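You operate a simulated robot arm through the tools that you are given. There is no shell and no other tool. Be economical: measure what you need, move in short steps, check, and stop when the job is done.

You run a simulated two-armed robot. Do the job below in one go: nothing can be reset, and whatever is moved stays where it is left.

## Task
Take the lid off the blue mould and lay it down on the back of the glass counter top.

Only the result counts: the job must be done as asked and must still hold three seconds after the hand-in. Knocking over, shifting, dropping, spilling or breaking anything else fails it. Lids that push on must go on centred and level and be pressed home; caps that screw on are set level and turned clockwise until they are tight.

## Robot
Two 7-joint arms with two-finger parallel grippers on one trunk, on a base that drives. Base frame: it is fixed to the floor where the robot stands at the start and does not move with it; the origin is under the middle of the robot, x ahead of it, y to its left, z up. Readings come in mm, degrees, newtons and seconds.
The left shoulder is at the start at [50, 177, 1204], the right one opposite. With the tool pointing down near the work surface each hand reaches from about 100 to 660 mm from the robot's upright axis, wherever it stands, measured 20 degrees to its own side. Payload 3.43 kg a hand.
The TCP of each hand is the grasp point between the finger pads, 34 mm short of the fingertips. In the tool frame z runs along the fingers and y along their closing line. The gripper opens to 128 mm. The fingers are 24 mm wide and 12 mm thick; the gripper's body (48 by 130 mm) begins 96 mm behind the TCP.
Orientation is that of the tool frame in the base frame, as a unit quaternion [x, y, z, w]. With the fingers straight down and closing along the base's y, the tool's x points along the base's -x, its y along +y and its z along -z.

## Interface
- The arms move only by the tool send_rows. It takes "left_rows", "right_rows" or both (then of equal length, played together; a hand with none holds still); each is a list of rows, each an object of numbers (a shift or turn left out is 0, a gripper value left out holds the last): "claw": the opening, from 0 (shut) to 1 (fully open); "x", "y", "z": the shift along the tool's x, y, z in mm; "ax", "ay", "az": the turn, a rotation vector about the tool's x, y, z in degrees. In form: [{"claw": .., "x": .., "y": .., "z": .., "ax": .., "ay": .., "az": ..}, ...]. A call has 1 to 8 rows; each row is the pose to reach, as a shift and turn from the pose commanded when the call began, along the tool's axes at that moment. Each row takes 0.2 s and may step no farther than 50 mm and 8.6 degrees from the row before; otherwise, or with a gripper value out of range, the whole call is refused. Where a pose cannot be reached the arm comes as near as it can. A force on the tool above 40 N (or 10 N above the force at the start of the call, whichever is more), or a blocked arm, ends the call early, and 0.2 s more pass. Each finger travels about 108 mm/s and halts on what it meets, pressing with about 37 N; the grip force reading is that of the motor and also rises with nothing between the fingers. The clock runs only during rows and for 0.2 s after the last one: add rows that repeat a pose to give the fingers time. It gives the time, the measured TCP pose, the force on the tool (base axes), the opening and the grip force at its end, in the units of the frame above (readings bear some noise), with the torque about the TCP (base axes, N m) and any sound that the robot's microphone picked up, and new pictures: "show" is both (left out), scene, wrist or none (wrist: the cameras of the hands that moved).
- Cameras (640 x 400 px; columns grow to the right, rows downward): "scene" is now at [157.7, 27.4, 1416.6]; the picture's right is [0.28, -0.96, 0.00], its down [-0.04, -0.01, -1.00] and it looks along [0.96, 0.28, -0.04] (base axes); focal length 214 px, centre (320, 200). "left" rides on the left gripper at [76, 11, -160] in its tool frame; the picture's right is [-0.15, 0.99, 0.00], its down [-0.88, -0.13, -0.46] and it looks along [-0.45, -0.07, 0.89] (tool axes); focal length 234 px, centre (320, 200). "right" rides on the right gripper at [76, -11, -160] in its tool frame; the picture's right is [0.15, 0.99, 0.00], its down [-0.88, 0.13, -0.46] and it looks along [-0.45, 0.07, 0.89] (tool axes); focal length 234 px, centre (320, 200). There is no depth. A picture from a camera that has moved, and an enlarged one, comes with that camera's place and axes in the base frame and with its lens.
- lift_body(by): slides the trunk up (or, below 0, down) by that many mm; the arms and the scene camera ride with it, the base frame stays. It gives what a move gives, with no picture.
- base_move(legs): drives the robot by 1 to 6 legs, each [ahead, turn to the left] in mm and degrees, along the robot's own axes; the way and the turn of a leg run together, so that a leg with both is an arc; at most 1500 mm and 180 degrees a leg. The arms and the cameras ride along, it lands a little off, and it stops where it bumps. It gives what a move gives, and a new picture of the scene camera.
- head_to(pan, tilt): turns the head with the scene camera to pan (to the left, within 80 degrees either way) and tilt (down, from -29 to 69), counted from straight ahead of the robot. It gives what a move gives, and a new picture of the scene camera.
- enlarge(camera, box): a new picture of the part [left, top, right, bottom] of that camera's present view, enlarged. It takes no simulated time.
- hand_in(): hands the job in; it is judged then, once.

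Go step by step. Nothing tells you exact positions but the pictures and the camera data: compare them with the known pose of the tool, close in by small moves and look again before you grip or let go. The budget is 120 turns and 260 pictures, counting those below and the enlarged ones. Unless the task says otherwise, let go and move clear before handing in, and close with one line.

The tools are called after "Request:" as name(argument=value, ...) on one line, values as JSON. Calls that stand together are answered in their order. send_rows: Moves the arms, as the interface text tells. Its arguments: {"type":"object","properties":{"left_rows":{"type":"array","items":{"type":"object","properties":{"claw":{"type":"number"},"x":{"type":"number"},"y":{"type":"number"},"z":{"type":"number"},"ax":{"type":"number"},"ay":{"type":"number"},"az":{"type":"number"}}}},"right_rows":{"type":"array","items":{"type":"object","properties":{"claw":{"type":"number"},"x":{"type":"number"},"y":{"type":"number"},"z":{"type":"number"},"ax":{"type":"number"},"ay":{"type":"number"},"az":{"type":"number"}}}},"show":{"type":"string","enum":["both","scene","wrist","none"]}},"required":[]} The other tools are called the same way: lift_body (by) slides the trunk up or down; base_move (legs) drives the base; head_to (pan, tilt) turns the head that bears the scene camera; enlarge (camera, box) takes an enlarged picture of a part of a camera's view; hand_in () hands the job in.

At the start:

```text
time_s: 0.0
left_position: [314.0, 201.6, 1293.4]
left_tcp_rot: [0.0, 1.0, 0.0, 0.0]
left_wrist_force: [0.0, -0.3, 0.8]
left_ft_torque: [0.03, 0.01, 0.0]
left_grip_width: 128.0
left_grip_force: 0.0
right_position: [298.3, -61.4, 1392.6]
right_tcp_rot: [0.001, 1.0, -0.001, 0.002]
right_wrist_force: [-0.7, 0.2, -0.5]
right_ft_torque: [-0.02, 0.01, 0.02]
right_grip_width: 127.9
right_grip_force: 0.0
trunk travel left (down, up): [-375.0, 26.0]
robot x, y, heading: [-0.7, 1.9, -0.2]
head pan, tilt: [16.1, 2.5]
```

scene: 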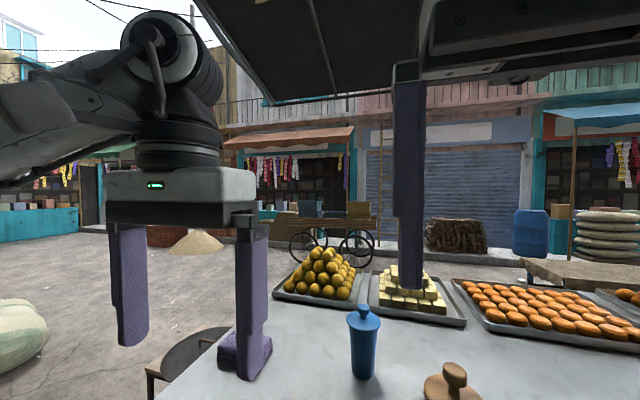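
right: 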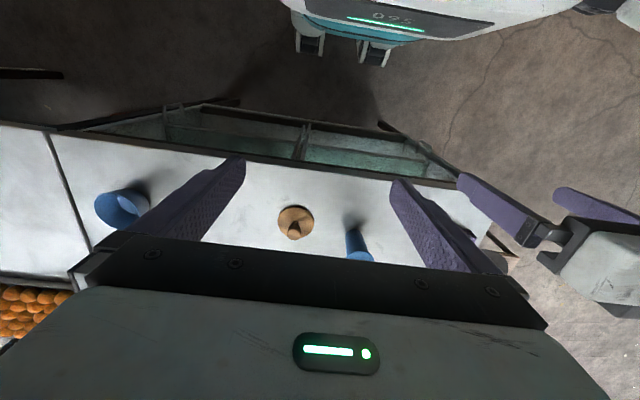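
left: 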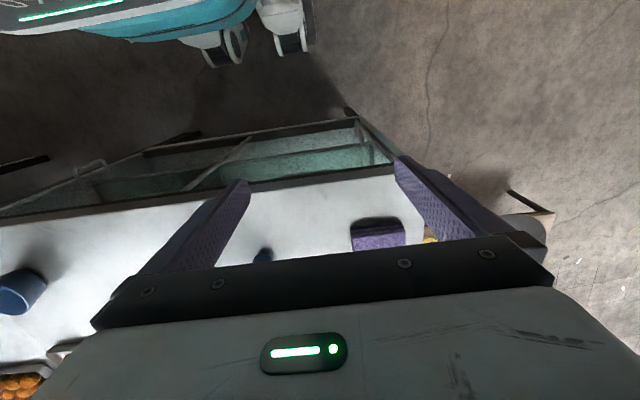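

I see a blue mould with a knobbed lid, a wooden piece, and trays on the counter. I'll tilt the head down to see the counter fully.

Request:
head_to(pan=0, tilt=40)

Request:
head_to(pan=-35, tilt=35)

Request:
head_to(pan=35, tilt=35)

```text
time_s: 1.0
left_position: [313.4, 202.6, 1293.5]
left_tcp_rot: [0.0, 1.0, 0.0, 0.0]
left_wrist_force: [-0.6, 0.3, 0.3]
left_ft_torque: [0.01, 0.06, 0.01]
left_grip_width: 128.1
left_grip_force: 0.0
right_position: [299.4, -61.4, 1391.5]
right_tcp_rot: [0.001, 1.0, 0.001, 0.001]
right_wrist_force: [-0.4, -0.1, -0.5]
right_ft_torque: [-0.01, 0.02, 0.01]
right_grip_width: 128.1
right_grip_force: 0.0
trunk travel left (down, up): [-375.0, 26.0]
robot x, y, heading: [-1.3, -1.5, 0.1]
head pan, tilt: [0.0, 40.0]
camera scene: at [155.3, 2.2, 1356.9], right [0.0, -1.0, 0.0], down [-0.64, 0.0, -0.77], along [0.77, 0.0, -0.64], focal length 214 px, centre (320, 200)
```

scene: 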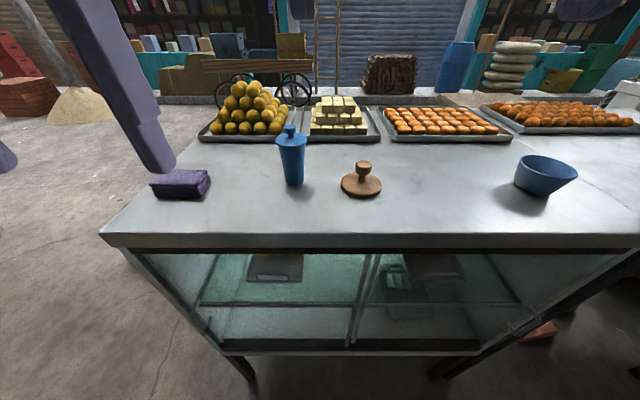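

```text
time_s: 2.0
left_position: [311.7, 202.2, 1293.5]
left_tcp_rot: [0.0, 1.0, 0.0, 0.0]
left_wrist_force: [0.0, 0.4, -0.3]
left_ft_torque: [0.03, 0.04, -0.01]
left_grip_width: 128.3
left_grip_force: 0.0
right_position: [298.9, -62.3, 1392.1]
right_tcp_rot: [0.001, 1.0, 0.0, 0.001]
right_wrist_force: [0.2, -0.6, 0.4]
right_ft_torque: [0.01, -0.04, -0.02]
right_grip_width: 128.2
right_grip_force: 0.1
trunk travel left (down, up): [-375.0, 26.0]
robot x, y, heading: [-1.3, -1.1, 0.0]
head pan, tilt: [-35.0, 35.0]
camera scene: at [142.5, -48.2, 1364.4], right [-0.57, -0.82, 0.0], down [-0.47, 0.33, -0.82], along [0.67, -0.47, -0.57], focal length 214 px, centre (320, 200)
```

scene: 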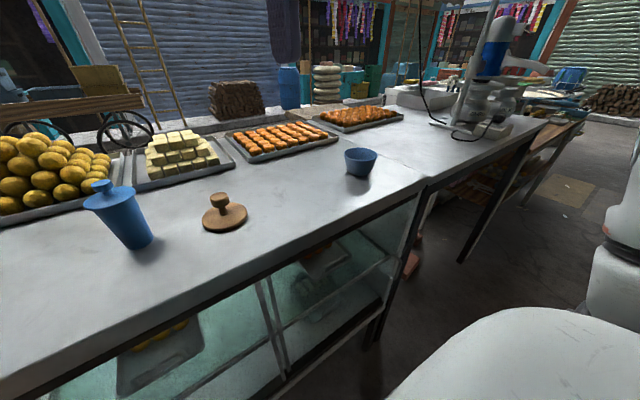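

```text
time_s: 3.5
left_position: [313.0, 202.5, 1294.3]
left_tcp_rot: [0.0, 1.0, 0.0, 0.0]
left_wrist_force: [0.8, 0.5, 0.1]
left_ft_torque: [-0.04, 0.02, -0.03]
left_grip_width: 128.0
left_grip_force: 0.0
right_position: [298.0, -62.0, 1392.7]
right_tcp_rot: [0.001, 1.0, 0.0, 0.001]
right_wrist_force: [0.1, 0.4, -0.1]
right_ft_torque: [0.0, 0.01, -0.01]
right_grip_width: 128.1
right_grip_force: 0.0
trunk travel left (down, up): [-375.0, 26.0]
robot x, y, heading: [4.2, -0.5, 0.1]
head pan, tilt: [35.0, 35.0]
camera scene: at [142.5, 52.7, 1364.4], right [0.57, -0.82, 0.0], down [-0.47, -0.33, -0.82], along [0.67, 0.47, -0.57], focal length 214 px, centre (320, 200)
```

scene: 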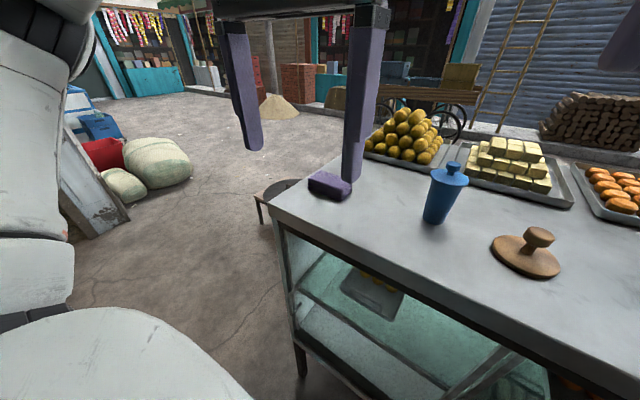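

The mould stands near (540, 58), the wooden press near (510, -83). I'll zoom in on the mould and the far counter edge.

Request:
head_to(pan=5, tilt=25)

Request:
enlarge(camera="scene", box=[250, 130, 410, 230])

Request:
enlarge(camera="scene", box=[160, 130, 640, 330])

```text
time_s: 4.4
left_position: [313.5, 202.1, 1293.2]
left_tcp_rot: [0.0, 1.0, 0.0, 0.0]
left_wrist_force: [-0.1, 0.6, 0.2]
left_ft_torque: [-0.01, 0.02, 0.0]
left_grip_width: 127.8
left_grip_force: 0.1
right_position: [299.1, -61.2, 1393.5]
right_tcp_rot: [0.001, 1.0, 0.0, 0.001]
right_wrist_force: [0.2, 0.5, 0.5]
right_ft_torque: [0.02, 0.04, 0.01]
right_grip_width: 128.0
right_grip_force: 0.1
trunk travel left (down, up): [-375.0, 26.0]
robot x, y, heading: [-2.5, -1.6, 0.2]
head pan, tilt: [5.0, 25.0]
camera scene: at [162.1, 10.3, 1380.1], right [0.09, -1.0, 0.0], down [-0.42, -0.04, -0.91], along [0.9, 0.08, -0.42], focal length 214 px, centre (320, 200)
```

scene: 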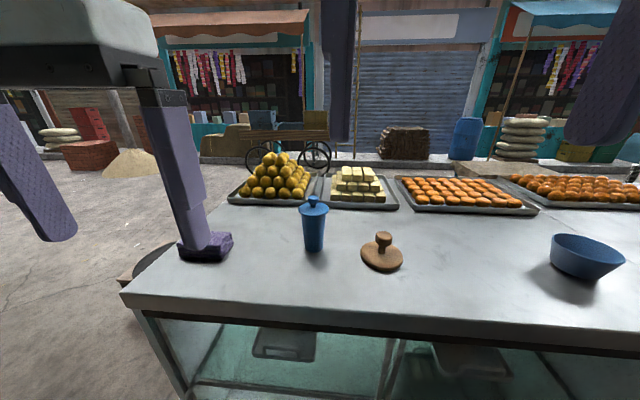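

```text
4.00 times, centred on (330, 180) of scene
camera zoom: at [162.1, 10.3, 1380.1], right [0.09, -1.0, 0.0], down [-0.42, -0.04, -0.91], along [0.9, 0.08, -0.42], focal length 858 px, centre (280, 280)
```

zoom: 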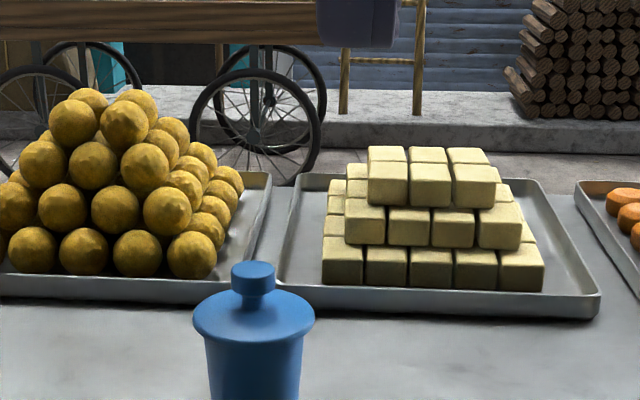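

```text
1.33 times, centred on (400, 230) of scene
camera zoom: at [162.1, 10.3, 1380.1], right [0.09, -1.0, 0.0], down [-0.42, -0.04, -0.91], along [0.9, 0.08, -0.42], focal length 286 px, centre (213, 160)
```

zoom: 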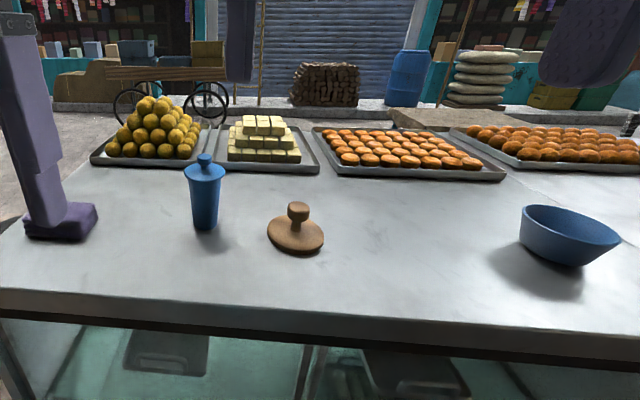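

The trays fill the customer-side edge, so the counter's back is the free strip on my (vendor) side. Now a close look at the mould itself.

Request:
enlarge(camera="scene", box=[272, 180, 352, 270])

Request:
enlarge(camera="right", box=[260, 180, 420, 280])

```text
4.44 times, centred on (312, 225) of scene
camera zoom: at [162.1, 10.3, 1380.1], right [0.09, -1.0, 0.0], down [-0.42, -0.04, -0.91], along [0.9, 0.08, -0.42], focal length 953 px, centre (356, 89)
```

zoom: 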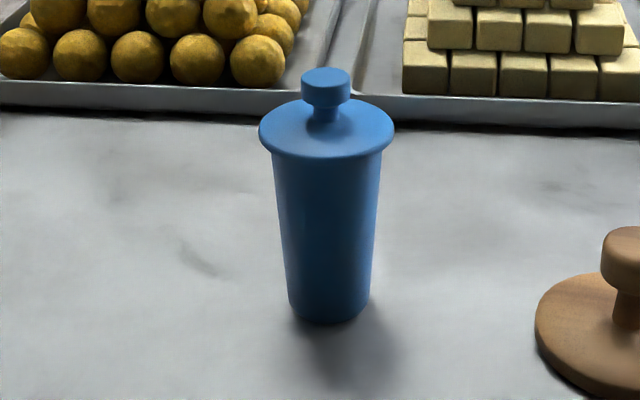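

```text
4.00 times, centred on (340, 230) of right
camera zoom: at [223.4, -74.1, 1551.2], right [-0.14, 0.99, 0.0], down [0.88, 0.13, 0.46], along [0.45, 0.07, -0.89], focal length 937 px, centre (240, 80)
```

zoom: 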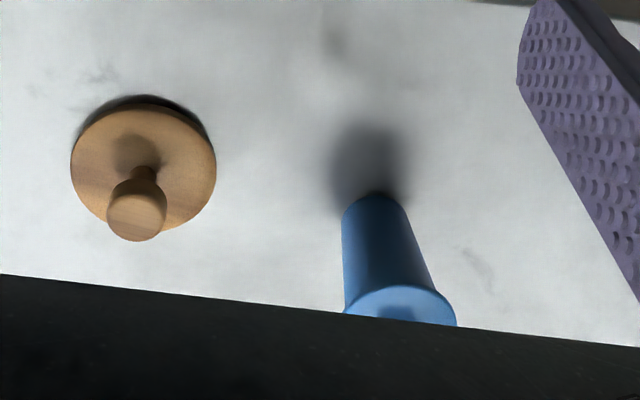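

The mould's axis is at about (540, 56), the knob top is at z≈1208 and the lid flange at z≈1183. I move the right hand aside and bring the left hand above the knob.

Request:
send_rows(left_rows=[{"x": -38, "y": -24, "claw": 0.6}, {"x": -76, "y": -48}, {"x": -114, "y": -72}, {"x": -152, "y": -97}, {"x": -190, "y": -122}, {"x": -225, "y": -146}, {"x": -225, "y": -146}], right_rows=[{"y": -30}, {"y": -60}, {"y": -90}, {"y": -120}, {"y": -120}, {"y": -120}, {"y": -120}])

```text
time_s: 6.0
left_position: [530.8, 63.9, 1293.1]
left_tcp_rot: [0.0, 1.0, -0.001, -0.001]
left_wrist_force: [-1.2, -0.1, 0.2]
left_ft_torque: [-0.05, -0.01, 0.02]
left_grip_width: 76.7
left_grip_force: 0.0
left hand out of reach, approached as far as the arm can: row 6, 7
right_position: [298.2, -179.2, 1390.6]
right_tcp_rot: [0.001, 1.0, 0.0, 0.001]
right_wrist_force: [0.0, -0.6, 0.3]
right_ft_torque: [-0.01, -0.01, 0.01]
right_grip_width: 127.9
right_grip_force: 0.2
trunk travel left (down, up): [-375.0, 26.0]
robot x, y, heading: [3.1, -1.6, -0.2]
head pan, tilt: [5.0, 25.0]
camera scene: at [162.1, 11.4, 1380.2], right [0.09, -1.0, 0.0], down [-0.42, -0.04, -0.91], along [0.9, 0.08, -0.42], focal length 214 px, centre (320, 200)
camera right: at [224.0, -191.1, 1548.6], right [-0.15, 0.99, 0.0], down [0.88, 0.13, 0.46], along [0.45, 0.07, -0.89], focal length 234 px, centre (320, 200)
camera left: at [454.3, 75.8, 1452.6], right [0.15, 0.99, 0.0], down [0.88, -0.13, 0.46], along [0.45, -0.07, -0.89], focal length 234 px, centre (320, 200)
```

scene: 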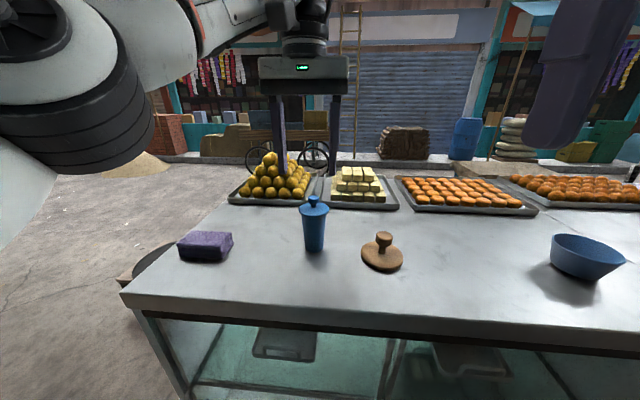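
right: 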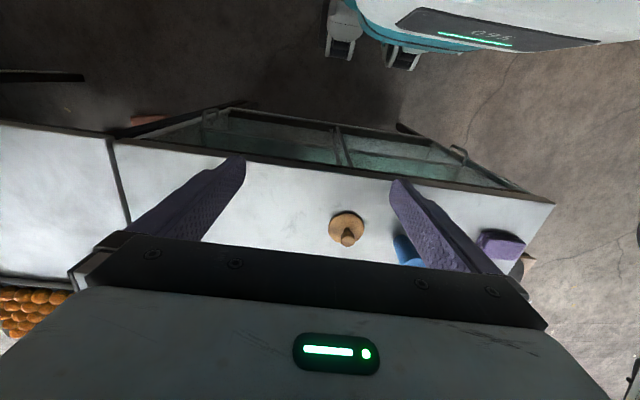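
left: 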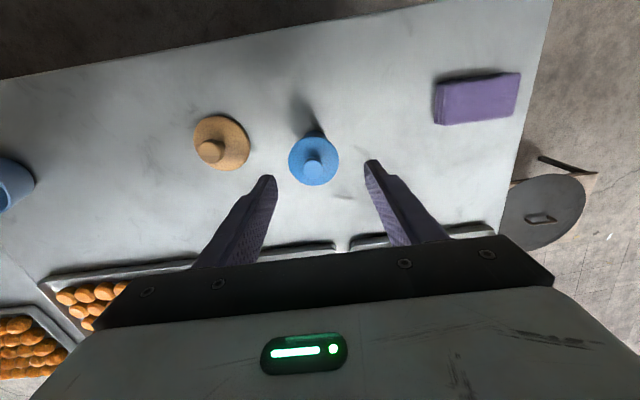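

The knob is at about (538, 55, 1208). The arm fell slightly short at this height, so I descend 40 mm, where reach is better.

Request:
send_rows(left_rows=[{"z": 20}, {"z": 40}, {"z": 40}], show="wrist")

```text
time_s: 6.8
left_position: [529.3, 61.6, 1252.7]
left_tcp_rot: [0.0, 1.0, 0.0, 0.0]
left_wrist_force: [-0.3, -0.4, -0.4]
left_ft_torque: [0.0, 0.0, 0.0]
left_grip_width: 76.7
left_grip_force: 0.0
right_position: [299.6, -181.0, 1389.3]
right_tcp_rot: [0.0, 1.0, 0.001, 0.001]
right_wrist_force: [-0.4, 0.0, 0.0]
right_ft_torque: [0.01, -0.03, 0.02]
right_grip_width: 128.1
right_grip_force: 0.1
trunk travel left (down, up): [-375.0, 26.0]
robot x, y, heading: [-1.5, 0.7, 0.1]
head pan, tilt: [5.0, 25.0]
camera left: at [453.1, 73.5, 1411.7], right [0.15, 0.99, 0.0], down [0.88, -0.13, 0.46], along [0.45, -0.07, -0.89], focal length 234 px, centre (320, 200)
```

left: 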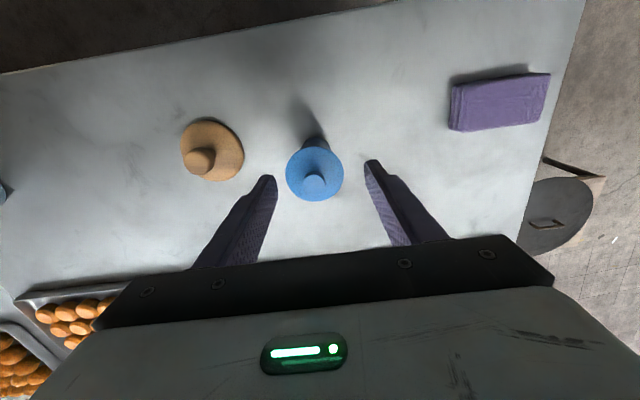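

The knob is about 6 mm ahead and 7 mm right of the TCP; I'll correct that here, still above the knob.

Request:
send_rows(left_rows=[{"x": -6, "y": -7}, {"x": -6, "y": -7, "z": 12}, {"x": -6, "y": -7, "z": 12}], show="both")

Request:
enlarge(camera="left", box=[240, 130, 400, 230])

Request:
enlarge(camera="scene", box=[262, 150, 362, 260])

```text
time_s: 7.6
left_position: [536.7, 54.9, 1241.1]
left_tcp_rot: [0.0, 1.0, 0.001, 0.0]
left_wrist_force: [-0.2, -0.8, 0.3]
left_ft_torque: [0.0, 0.03, 0.03]
left_grip_width: 76.7
left_grip_force: 0.1
right_position: [299.1, -180.5, 1390.5]
right_tcp_rot: [0.001, 1.0, 0.001, 0.001]
right_wrist_force: [-0.9, 0.2, -0.5]
right_ft_torque: [0.0, 0.01, 0.0]
right_grip_width: 127.8
right_grip_force: 0.1
trunk travel left (down, up): [-375.0, 26.0]
robot x, y, heading: [1.7, 1.8, 0.0]
head pan, tilt: [5.0, 25.0]
camera scene: at [162.0, 9.9, 1380.2], right [0.09, -1.0, 0.0], down [-0.42, -0.04, -0.91], along [0.9, 0.08, -0.42], focal length 214 px, centre (320, 200)
camera left: at [459.9, 66.0, 1400.5], right [0.15, 0.99, 0.0], down [0.88, -0.13, 0.46], along [0.45, -0.07, -0.89], focal length 234 px, centre (320, 200)
```

scene: 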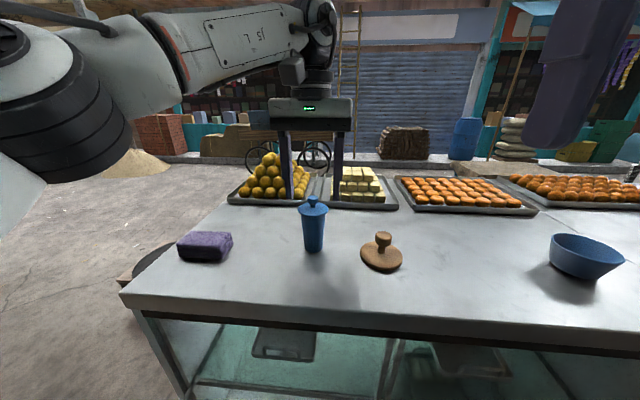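
left: 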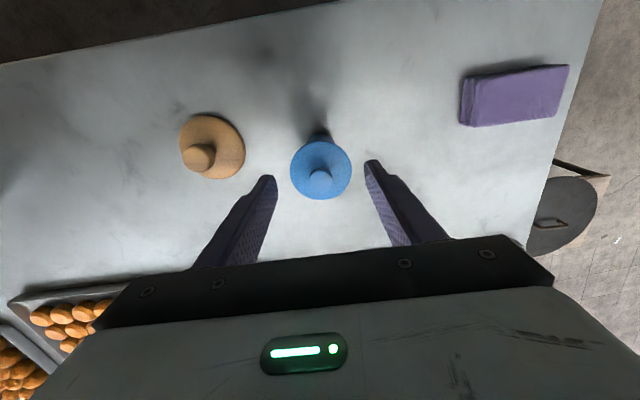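

```text
4.00 times, centred on (320, 180) of left
camera zoom: at [459.9, 66.0, 1400.5], right [0.15, 0.99, 0.0], down [0.88, -0.13, 0.46], along [0.45, -0.07, -0.89], focal length 937 px, centre (320, 280)
```

zoom: 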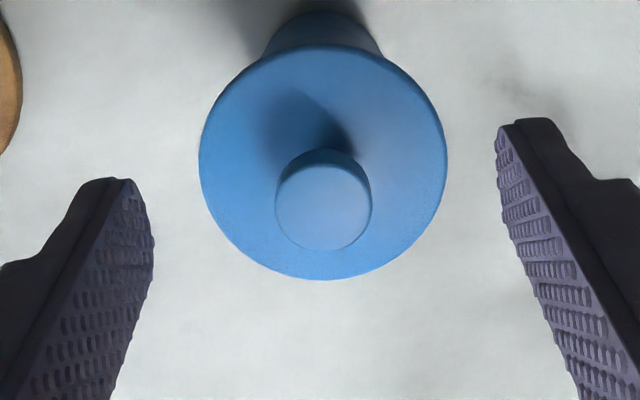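

```text
3.64 times, centred on (312, 205) of scene
camera zoom: at [162.0, 9.9, 1380.2], right [0.09, -1.0, 0.0], down [-0.42, -0.04, -0.91], along [0.9, 0.08, -0.42], focal length 780 px, centre (349, 182)
```

zoom: 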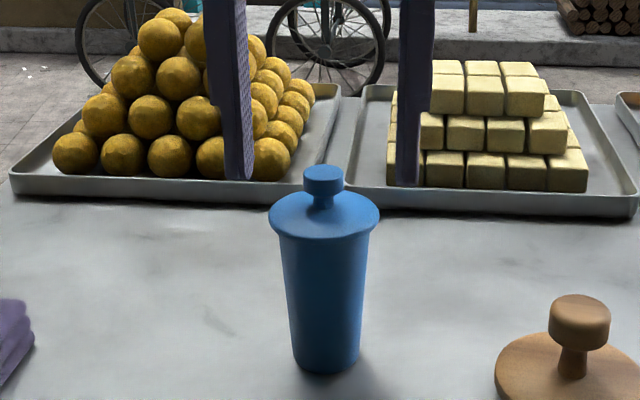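

The knob is centred between the fingers; knob roughly z 1200–1211, flange top ≈1188. I lower 13 mm so the tips stay above the flange, then look before closing.

Request:
send_rows(left_rows=[{"x": -2, "z": 7}, {"x": -2, "z": 13}, {"x": -2, "z": 13, "claw": 0.35}, {"x": -2, "z": 13}], show="wrist")

Request:
enlarge(camera="scene", box=[282, 170, 342, 230])

```text
time_s: 8.6
left_position: [539.2, 53.4, 1228.2]
left_tcp_rot: [0.0, 1.0, 0.0, 0.0]
left_wrist_force: [-0.3, 0.2, -1.1]
left_ft_torque: [0.0, 0.01, 0.01]
left_grip_width: 44.7
left_grip_force: 0.0
right_position: [299.9, -180.5, 1389.5]
right_tcp_rot: [0.001, 1.0, 0.002, 0.001]
right_wrist_force: [-1.0, 0.1, 0.3]
right_ft_torque: [-0.01, -0.03, -0.02]
right_grip_width: 128.1
right_grip_force: 0.0
trunk travel left (down, up): [-375.0, 26.0]
robot x, y, heading: [3.4, 1.5, -0.2]
head pan, tilt: [5.0, 25.0]
camera left: at [461.8, 65.6, 1388.1], right [0.15, 0.99, 0.0], down [0.88, -0.13, 0.46], along [0.45, -0.07, -0.89], focal length 234 px, centre (320, 200)
```

left: 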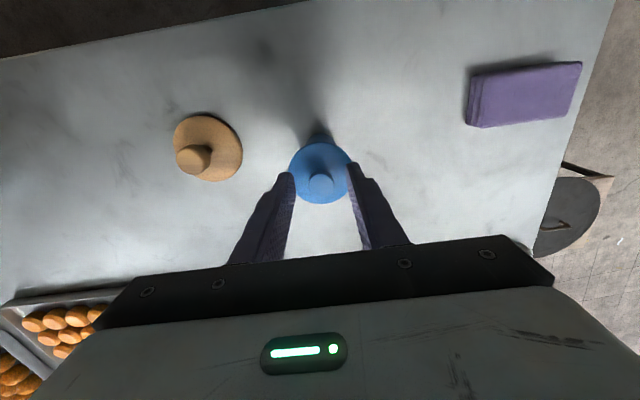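

```text
6.67 times, centred on (312, 200) of scene
camera zoom: at [162.1, 10.3, 1380.2], right [0.09, -1.0, 0.0], down [-0.42, -0.04, -0.91], along [0.9, 0.08, -0.42], focal length 1430 px, centre (373, 200)
```

zoom: 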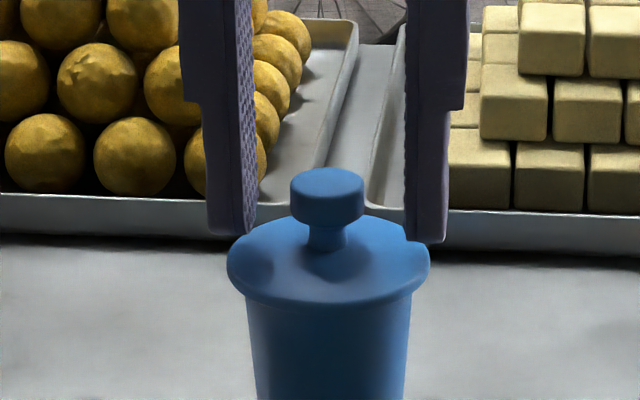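

The tips are about 9 mm above the flange and straddle the knob centrally. I lower 2 mm and close.

Request:
send_rows(left_rows=[{"z": 2}, {"z": 2, "claw": 0.1}, {"z": 2, "claw": 0}, {"z": 2}, {"z": 2}], show="wrist")

Request:
enlarge(camera="scene", box=[272, 170, 352, 260])

```text
time_s: 9.8
left_position: [539.3, 54.0, 1227.0]
left_tcp_rot: [0.0, 1.0, 0.001, 0.0]
left_wrist_force: [0.5, -0.2, 0.3]
left_ft_torque: [0.01, 0.02, 0.04]
left_grip_width: 17.8
left_grip_force: 37.1
right_position: [300.1, -180.8, 1389.9]
right_tcp_rot: [0.001, 1.0, 0.0, 0.0]
right_wrist_force: [0.2, 0.7, 0.2]
right_ft_torque: [-0.02, -0.01, -0.01]
right_grip_width: 128.1
right_grip_force: 0.1
trunk travel left (down, up): [-375.0, 26.0]
robot x, y, heading: [-0.2, 0.1, 0.2]
head pan, tilt: [5.0, 25.0]
camera left: at [462.6, 65.5, 1386.2], right [0.15, 0.99, 0.0], down [0.88, -0.13, 0.46], along [0.45, -0.07, -0.89], focal length 234 px, centre (320, 200)
```

left: 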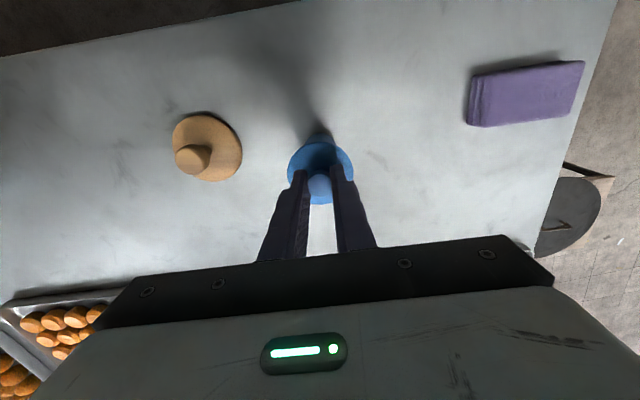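

```text
4.44 times, centred on (312, 215) of scene
camera zoom: at [162.2, 10.2, 1380.1], right [0.09, -1.0, 0.0], down [-0.42, -0.04, -0.91], along [0.9, 0.08, -0.42], focal length 953 px, centre (356, 133)
```

zoom: 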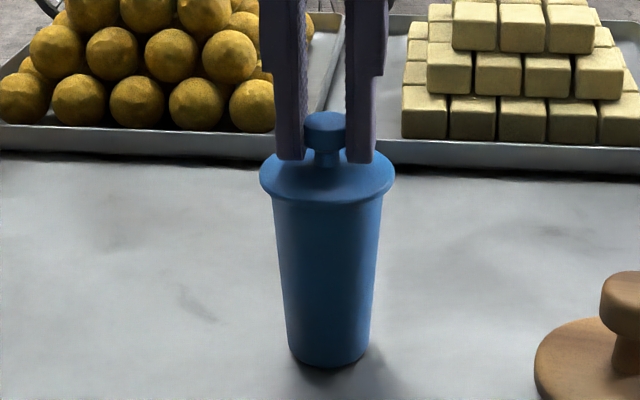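

The knob is gripped (17.8 mm, 37 N). I lift 5 mm slowly and check whether only the lid rises.

Request:
send_rows(left_rows=[{"z": -1}, {"z": -2}, {"z": -3}, {"z": -4}, {"z": -5}], show="none")

Request:
enlarge(camera="scene", box=[272, 170, 352, 260])

```text
time_s: 11.0
left_position: [539.3, 54.4, 1231.2]
left_tcp_rot: [0.0, 1.0, 0.0, 0.0]
left_wrist_force: [-0.8, -0.1, -0.5]
left_ft_torque: [0.03, 0.0, -0.01]
left_grip_width: 17.8
left_grip_force: 37.1
right_position: [300.5, -180.2, 1389.7]
right_tcp_rot: [0.001, 1.0, 0.0, 0.001]
right_wrist_force: [0.4, -0.4, -0.3]
right_ft_torque: [0.01, 0.02, -0.04]
right_grip_width: 127.9
right_grip_force: 0.0
trunk travel left (down, up): [-375.0, 26.0]
robot x, y, heading: [-0.0, 0.1, -0.1]
head pan, tilt: [5.0, 25.0]
```

```text
4.44 times, centred on (312, 215) of scene
camera zoom: at [162.2, 10.2, 1380.1], right [0.09, -1.0, 0.0], down [-0.42, -0.04, -0.91], along [0.9, 0.08, -0.42], focal length 953 px, centre (356, 133)
```

zoom: 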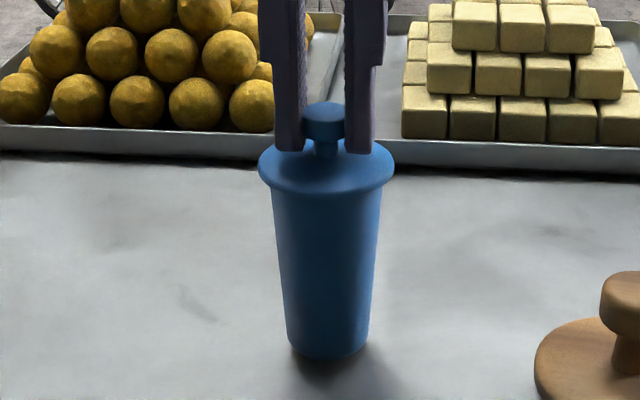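

The mould rises with the lid, so the lid is pushed on tight. I set it back down, keep hold, and bring the right hand round to hold the body: yaw first, at a safe distance.

Request:
send_rows(left_rows=[{"z": 2}, {"z": 4}, {"z": 5}, {"z": 5}], right_rows=[{"x": -25, "y": 20, "z": 22, "az": -6, "claw": 0.65}, {"x": -50, "y": 40, "z": 45, "az": -12}, {"x": -75, "y": 60, "z": 67, "az": -18}, {"x": -100, "y": 80, "z": 90, "az": -25}], show="scene")

Request:
enlarge(camera="scene", box=[272, 170, 352, 260])

```text
time_s: 12.0
left_position: [537.2, 53.6, 1227.3]
left_tcp_rot: [0.0, 1.0, -0.001, 0.0]
left_wrist_force: [-0.7, -0.1, 0.4]
left_ft_torque: [0.0, -0.03, 0.02]
left_grip_width: 17.9
left_grip_force: 37.2
right_position: [399.4, -101.3, 1303.0]
right_tcp_rot: [-0.217, 0.976, 0.0, 0.001]
right_wrist_force: [-0.7, 0.0, 0.2]
right_ft_torque: [-0.02, -0.02, 0.0]
right_grip_width: 83.3
right_grip_force: 0.0
trunk travel left (down, up): [-375.0, 26.0]
robot x, y, heading: [1.0, -1.3, -0.1]
head pan, tilt: [5.0, 25.0]
camera scene: at [162.2, 10.5, 1380.2], right [0.09, -1.0, 0.0], down [-0.42, -0.04, -0.91], along [0.9, 0.08, -0.42], focal length 214 px, centre (320, 200)
```

scene: 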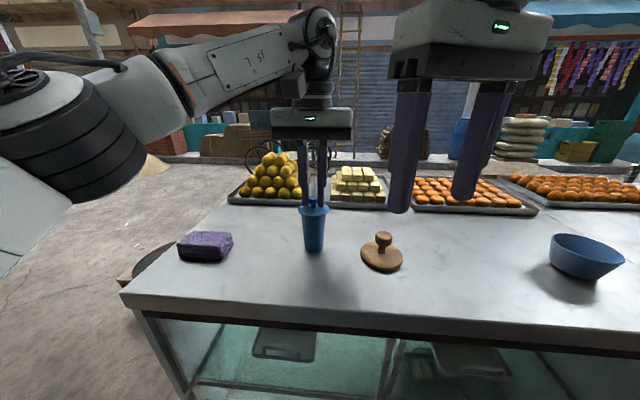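

```text
4.44 times, centred on (312, 215) of scene
camera zoom: at [162.2, 10.5, 1380.2], right [0.09, -1.0, 0.0], down [-0.42, -0.04, -0.91], along [0.9, 0.08, -0.42], focal length 953 px, centre (356, 133)
```

zoom: 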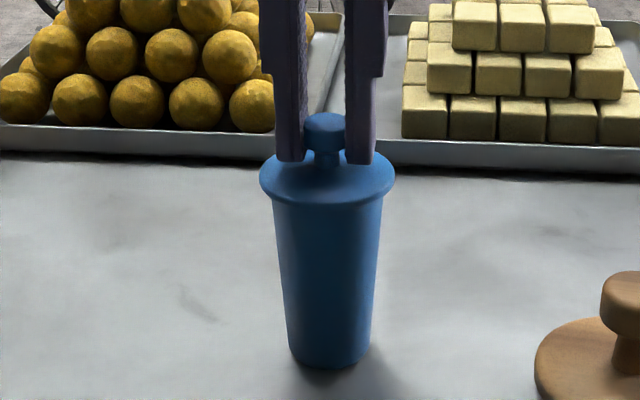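

The mould is back on the counter, upright. Now I pitch the right hand 45° so its fingers point forward-down, moving to a staging point behind the mould.

Request:
send_rows(right_rows=[{"ay": -8, "x": -10, "y": 8, "z": 8}, {"ay": -16, "x": -25, "y": 20, "z": 20}, {"ay": -24, "x": -45, "y": 35, "z": 35}, {"ay": -32, "x": -65, "y": 50, "z": 50}, {"ay": -39, "x": -85, "y": 66, "z": 68}, {"ay": -45, "x": -100, "y": 82, "z": 88}, {"ay": -45, "x": -100, "y": 82, "z": 88}])

```text
time_s: 13.6
left_position: [537.0, 53.1, 1226.2]
left_tcp_rot: [0.0, 1.0, -0.001, 0.0]
left_wrist_force: [0.1, 0.7, 3.4]
left_ft_torque: [-0.01, -0.05, 0.03]
left_grip_width: 18.9
left_grip_force: 36.5
right_position: [454.8, 13.7, 1213.4]
right_tcp_rot: [-0.2, 0.902, 0.084, 0.374]
right_wrist_force: [-0.4, -0.1, -0.3]
right_ft_torque: [-0.03, -0.02, 0.02]
right_grip_width: 83.3
right_grip_force: 0.0
trunk travel left (down, up): [-375.0, 26.0]
robot x, y, heading: [0.3, -0.4, -0.3]
head pan, tilt: [5.0, 25.0]
camera scene: at [161.9, 10.2, 1380.2], right [0.09, -1.0, 0.0], down [-0.42, -0.04, -0.91], along [0.9, 0.08, -0.42], focal length 214 px, centre (320, 200)
camera right: at [308.7, -67.5, 1272.3], right [-0.51, 0.85, -0.1], down [0.22, 0.24, 0.95], along [0.83, 0.46, -0.31], focal length 234 px, centre (320, 200)
```

scene: 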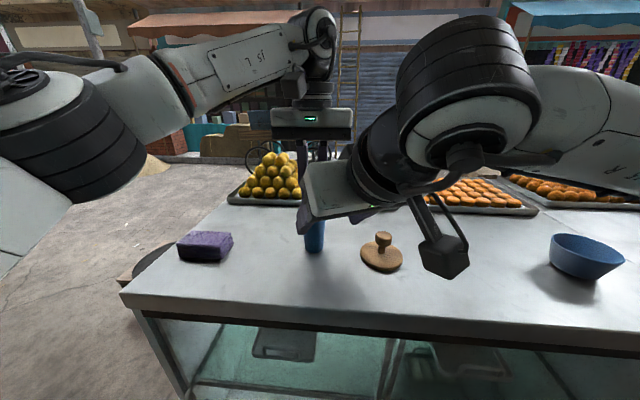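
right: 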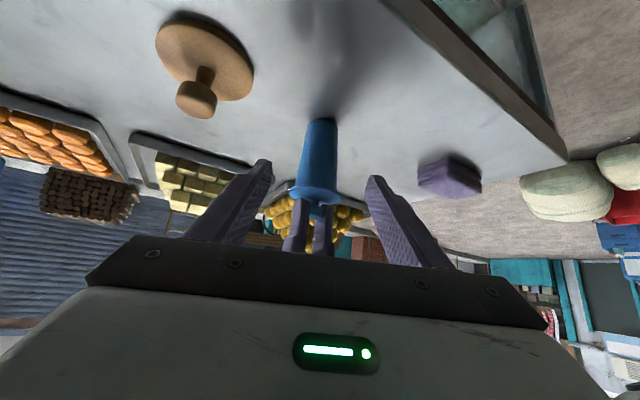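

The right hand is aligned with the mould body between its open fingers. I advance along the tool axis, first 80 mm.

Request:
send_rows(right_rows=[{"z": 20}, {"z": 40, "x": -2}, {"z": 60, "x": -4}, {"z": 80, "x": -6}, {"z": 80, "x": -6}])

```text
time_s: 14.8
left_position: [538.2, 53.5, 1225.8]
left_tcp_rot: [0.0, 1.0, 0.0, 0.0]
left_wrist_force: [0.8, 0.3, 2.7]
left_ft_torque: [0.0, 0.04, 0.03]
left_grip_width: 19.3
left_grip_force: 37.1
right_position: [510.9, 40.6, 1161.8]
right_tcp_rot: [-0.199, 0.902, 0.083, 0.375]
right_wrist_force: [0.3, -0.3, 0.4]
right_ft_torque: [-0.05, 0.02, 0.0]
right_grip_width: 83.2
right_grip_force: 0.0
trunk travel left (down, up): [-375.0, 26.0]
robot x, y, heading: [1.7, -2.5, 0.2]
head pan, tilt: [5.0, 25.0]
camera scene: at [161.9, 10.2, 1380.2], right [0.09, -1.0, 0.0], down [-0.42, -0.04, -0.91], along [0.9, 0.08, -0.42], focal length 214 px, centre (320, 200)
camera right: at [365.4, -40.1, 1220.5], right [-0.51, 0.85, -0.1], down [0.22, 0.24, 0.95], along [0.83, 0.46, -0.31], focal length 234 px, centre (320, 200)
```

scene: 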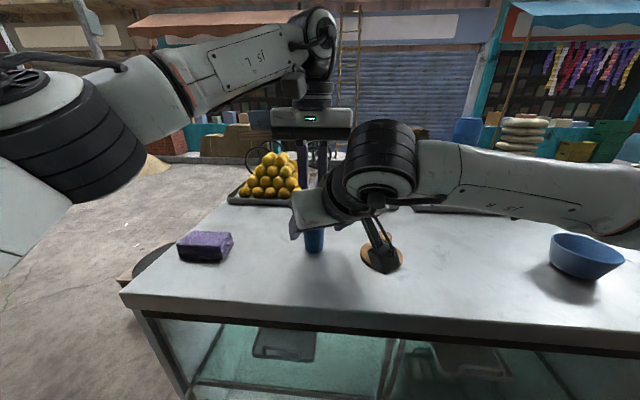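
right: 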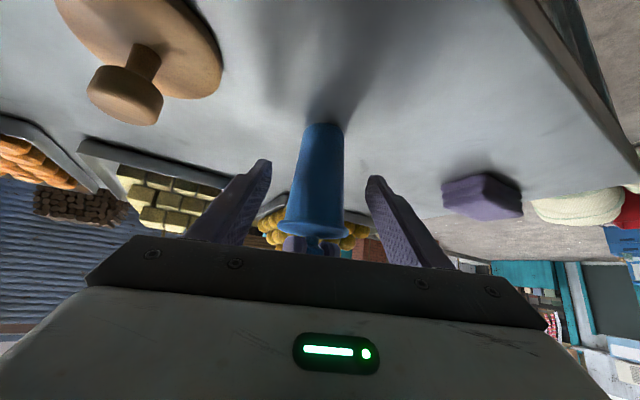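

I advance the remaining 36 mm to just short of the mould's axis and check before closing.

Request:
send_rows(right_rows=[{"z": 12, "x": 2}, {"z": 24, "x": 4}, {"z": 36, "x": 6}, {"z": 36, "x": 6}])

Request:
enlarge(camera="right", box=[200, 100, 440, 250])

```text
time_s: 15.8
left_position: [537.4, 53.6, 1225.8]
left_tcp_rot: [0.0, 1.0, 0.0, 0.0]
left_wrist_force: [0.5, -0.3, 1.2]
left_ft_torque: [-0.01, -0.01, 0.0]
left_grip_width: 19.2
left_grip_force: 36.9
right_position: [528.6, 50.1, 1131.5]
right_tcp_rot: [-0.2, 0.902, 0.083, 0.375]
right_wrist_force: [0.1, -0.3, -1.3]
right_ft_torque: [-0.02, 0.01, 0.02]
right_grip_width: 83.3
right_grip_force: 0.1
trunk travel left (down, up): [-375.0, 26.0]
robot x, y, heading: [0.5, 0.1, -0.1]
head pan, tilt: [5.0, 25.0]
camera scene: at [161.9, 10.2, 1380.2], right [0.09, -1.0, 0.0], down [-0.42, -0.04, -0.91], along [0.9, 0.08, -0.42], focal length 214 px, centre (320, 200)
camera right: at [383.5, -30.8, 1190.1], right [-0.51, 0.85, -0.1], down [0.22, 0.24, 0.95], along [0.83, 0.46, -0.31], focal length 234 px, centre (320, 200)
```

scene: 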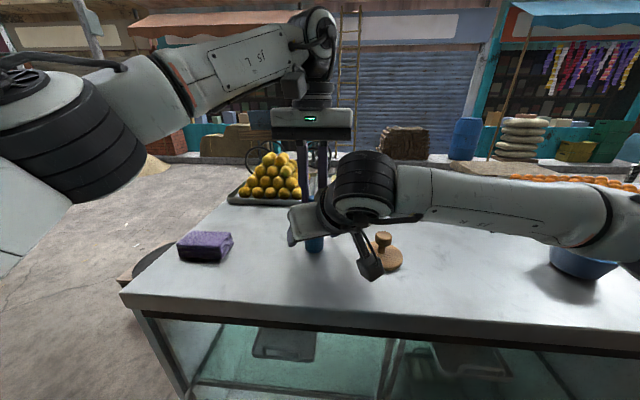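
right: 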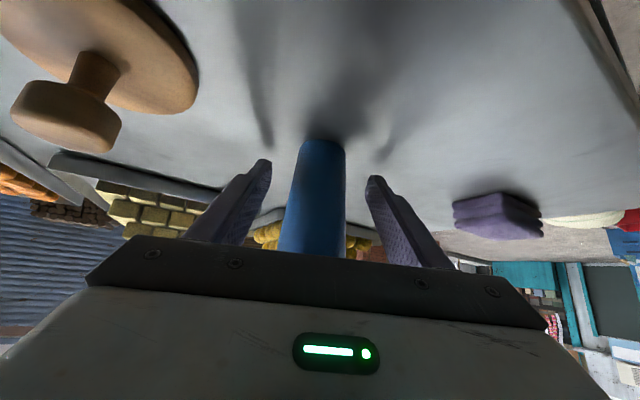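

```text
2.67 times, centred on (320, 175) of right
camera zoom: at [383.5, -30.8, 1190.1], right [-0.51, 0.85, -0.1], down [0.22, 0.24, 0.95], along [0.83, 0.46, -0.31], focal length 624 px, centre (320, 267)
```

zoom: 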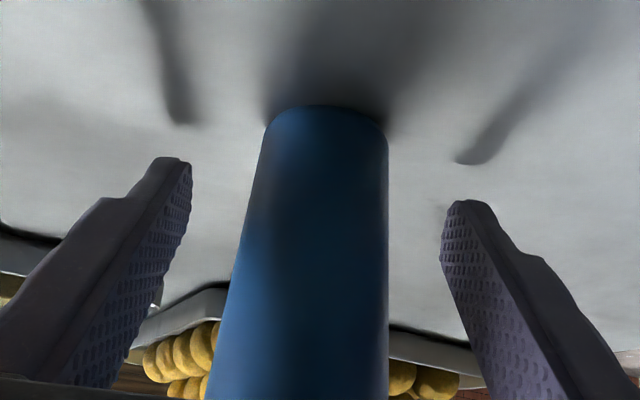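

The body is centred within about 3 mm. I shift 2 mm and close gently.

Request:
send_rows(right_rows=[{"y": 2, "claw": 0.5}, {"y": 2, "claw": 0.4}, {"y": 2, "claw": 0.33}, {"y": 2, "claw": 0.2}, {"y": 2, "claw": 0.2}, {"y": 2, "claw": 0.2}])

Request:
enlarge(camera="scene", box=[272, 170, 352, 260])

```text
time_s: 17.2
left_position: [538.9, 53.6, 1227.3]
left_tcp_rot: [-0.001, 1.0, 0.0, 0.0]
left_wrist_force: [-2.6, 5.8, 2.6]
left_ft_torque: [0.18, 0.12, 0.02]
left_grip_width: 19.2
left_grip_force: 37.3
right_position: [528.4, 51.6, 1130.5]
right_tcp_rot: [-0.2, 0.901, 0.083, 0.375]
right_wrist_force: [3.2, -6.9, 0.1]
right_ft_torque: [0.24, 0.15, -0.06]
right_grip_width: 45.5
right_grip_force: 36.4
trunk travel left (down, up): [-375.0, 26.0]
robot x, y, heading: [2.0, 1.1, -0.1]
head pan, tilt: [5.0, 25.0]
heard: snap
camera scene: at [162.0, 10.1, 1380.2], right [0.09, -1.0, 0.0], down [-0.42, -0.04, -0.91], along [0.9, 0.08, -0.42], focal length 214 px, centre (320, 200)
camera right: at [382.7, -30.1, 1189.6], right [-0.51, 0.85, -0.1], down [0.22, 0.24, 0.95], along [0.83, 0.46, -0.31], focal length 234 px, centre (320, 200)
```

scene: 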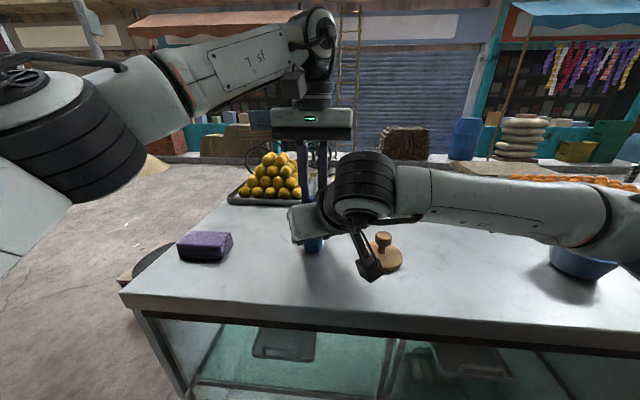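
right: 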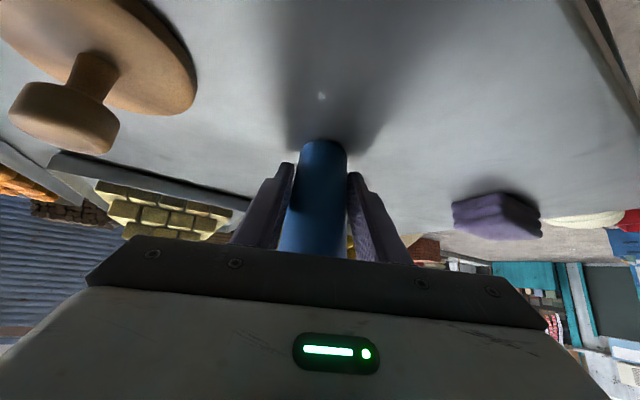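

```text
4.44 times, centred on (312, 215) of scene
camera zoom: at [162.0, 10.1, 1380.2], right [0.09, -1.0, 0.0], down [-0.42, -0.04, -0.91], along [0.9, 0.08, -0.42], focal length 953 px, centre (356, 133)
```

zoom: 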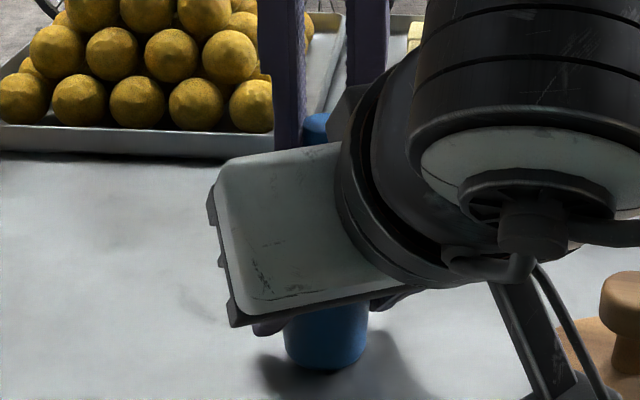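

The body is held (45.5 mm) and a snap was heard, likely the lid's fit letting go. Now I raise the left hand slowly.

Request:
send_rows(left_rows=[{"z": -2}, {"z": -4}, {"z": -6}, {"z": -9}, {"z": -12}, {"z": -16}, {"z": -20}], show="both")

Request:
enlarge(camera="scene", box=[272, 160, 352, 260])

```text
time_s: 18.8
left_position: [538.6, 53.4, 1246.9]
left_tcp_rot: [0.001, 1.0, 0.001, -0.001]
left_wrist_force: [-0.2, 0.1, -0.1]
left_ft_torque: [0.01, 0.01, -0.01]
left_grip_width: 19.3
left_grip_force: 37.0
right_position: [529.0, 51.4, 1130.8]
right_tcp_rot: [-0.199, 0.902, 0.082, 0.374]
right_wrist_force: [0.6, -0.6, 0.5]
right_ft_torque: [0.01, -0.01, -0.03]
right_grip_width: 45.3
right_grip_force: 36.9
trunk travel left (down, up): [-375.0, 26.0]
robot x, y, heading: [-1.3, -0.7, -0.0]
head pan, tilt: [5.0, 25.0]
camera scene: at [162.1, 10.2, 1380.2], right [0.09, -1.0, 0.0], down [-0.42, -0.04, -0.91], along [0.9, 0.08, -0.42], focal length 214 px, centre (320, 200)
camera left: at [461.6, 65.2, 1405.8], right [0.15, 0.99, 0.0], down [0.88, -0.13, 0.46], along [0.45, -0.07, -0.89], focal length 234 px, centre (320, 200)
```

scene: 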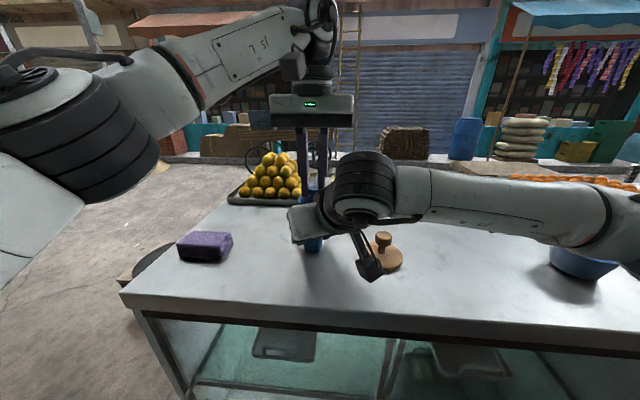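
left: 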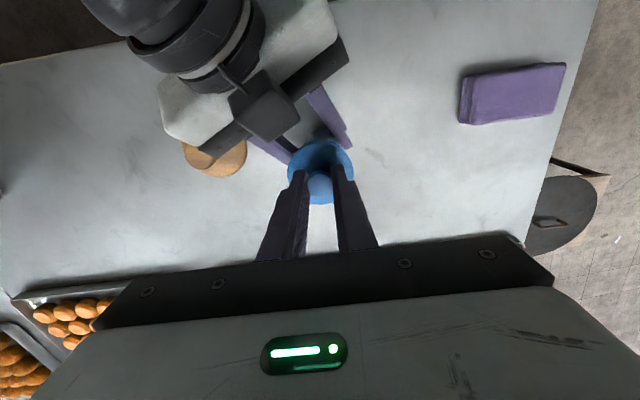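

```text
4.00 times, centred on (312, 210) of scene
camera zoom: at [162.1, 10.2, 1380.2], right [0.09, -1.0, 0.0], down [-0.42, -0.04, -0.91], along [0.9, 0.08, -0.42], focal length 858 px, centre (352, 160)
```

zoom: 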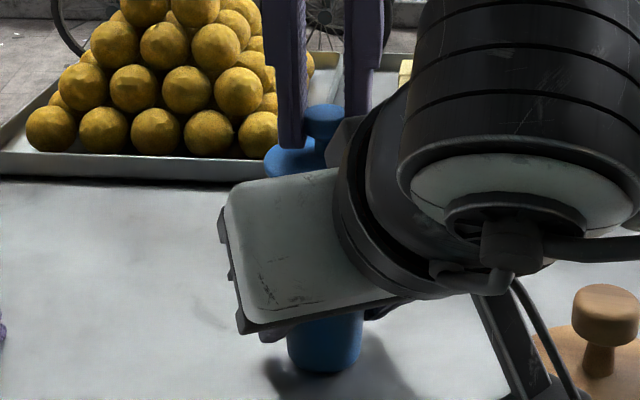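

The lid has come free and the mould stayed down. I raise the lid further, pulling it slightly back within reach, and look.

Request:
send_rows(left_rows=[{"z": -15}, {"z": -30}, {"z": -40, "y": 25}, {"z": -45, "y": 60}, {"z": -45, "y": 95}, {"z": -45, "y": 95}], show="both")

Request:
enlarge(camera="scene", box=[240, 130, 340, 230])

```text
time_s: 20.2
left_position: [538.0, 151.0, 1290.4]
left_tcp_rot: [0.0, 1.0, 0.001, 0.0]
left_wrist_force: [-0.3, -0.5, 0.5]
left_ft_torque: [0.01, 0.02, 0.01]
left_grip_width: 19.4
left_grip_force: 36.4
right_position: [528.3, 50.9, 1131.0]
right_tcp_rot: [-0.2, 0.902, 0.083, 0.374]
right_wrist_force: [-0.6, -0.4, 0.3]
right_ft_torque: [-0.03, -0.01, -0.02]
right_grip_width: 45.3
right_grip_force: 37.1
trunk travel left (down, up): [-375.0, 26.0]
robot x, y, heading: [0.2, -0.8, 0.0]
head pan, tilt: [5.0, 25.0]
camera scene: at [162.2, 9.6, 1380.2], right [0.09, -1.0, 0.0], down [-0.42, -0.04, -0.91], along [0.9, 0.08, -0.42], focal length 214 px, centre (320, 200)
camera left: at [462.2, 162.4, 1451.1], right [0.15, 0.99, 0.0], down [0.88, -0.13, 0.46], along [0.45, -0.07, -0.89], focal length 234 px, centre (320, 200)
```

scene: 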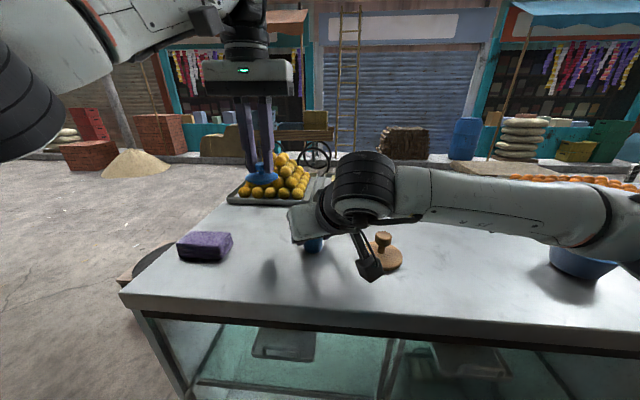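
left: 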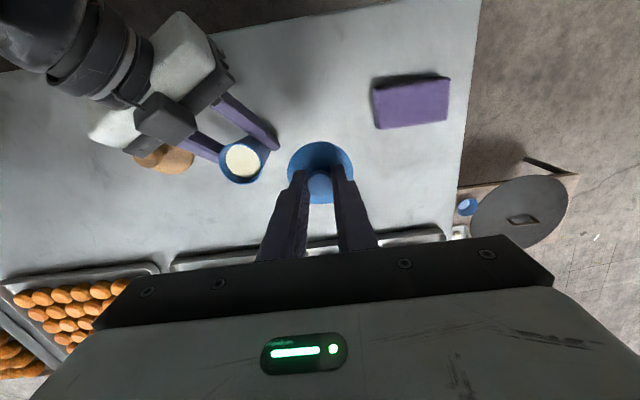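

```text
4.00 times, centred on (290, 180) of scene
camera zoom: at [162.2, 9.6, 1380.2], right [0.09, -1.0, 0.0], down [-0.42, -0.04, -0.91], along [0.9, 0.08, -0.42], focal length 858 px, centre (440, 280)
```

zoom: 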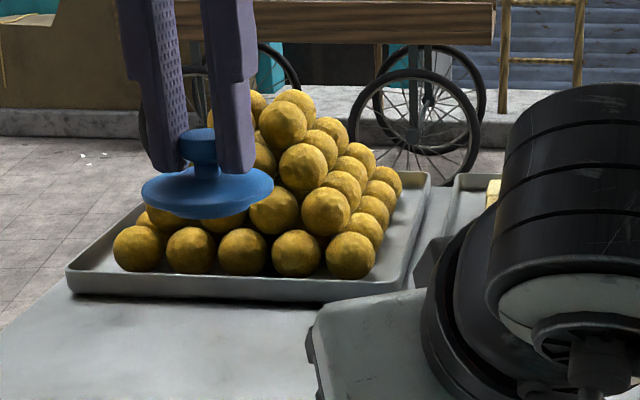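

The lid is clear; the mould is full of cream and upright. I open the right hand gently, then look before withdrawing.

Request:
send_rows(right_rows=[{"claw": 0.4}, {"claw": 0.48}, {"claw": 0.56}, {"claw": 0.66}, {"claw": 0.66}], show="wrist")

Request:
enlarge(camera="left", box=[160, 90, 320, 190])

```text
time_s: 21.4
left_position: [537.3, 151.5, 1291.1]
left_tcp_rot: [0.0, 1.0, 0.0, 0.0]
left_wrist_force: [0.2, 0.2, -0.2]
left_ft_torque: [0.01, 0.01, -0.01]
left_grip_width: 19.1
left_grip_force: 37.2
right_position: [527.9, 52.1, 1130.6]
right_tcp_rot: [-0.199, 0.902, 0.082, 0.374]
right_wrist_force: [0.0, 0.2, -0.2]
right_ft_torque: [0.03, 0.0, -0.01]
right_grip_width: 84.3
right_grip_force: 0.0
trunk travel left (down, up): [-375.0, 26.0]
robot x, y, heading: [3.4, -3.1, -0.0]
head pan, tilt: [5.0, 25.0]
camera right: at [382.7, -29.9, 1189.7], right [-0.51, 0.85, -0.1], down [0.22, 0.24, 0.95], along [0.83, 0.46, -0.31], focal length 234 px, centre (320, 200)
```

right: 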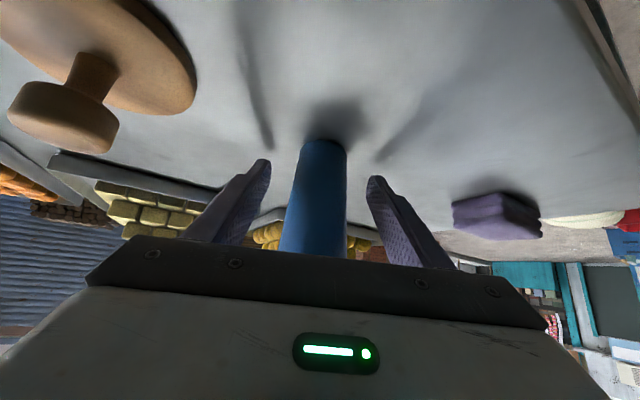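

```text
4.00 times, centred on (240, 140) of left
camera zoom: at [462.2, 162.9, 1450.9], right [0.15, 0.99, 0.0], down [0.88, -0.13, 0.46], along [0.45, -0.07, -0.89], focal length 937 px, centre (640, 440)
```

zoom: 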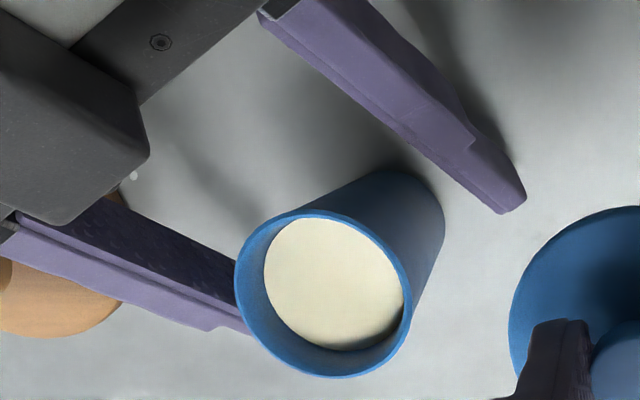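

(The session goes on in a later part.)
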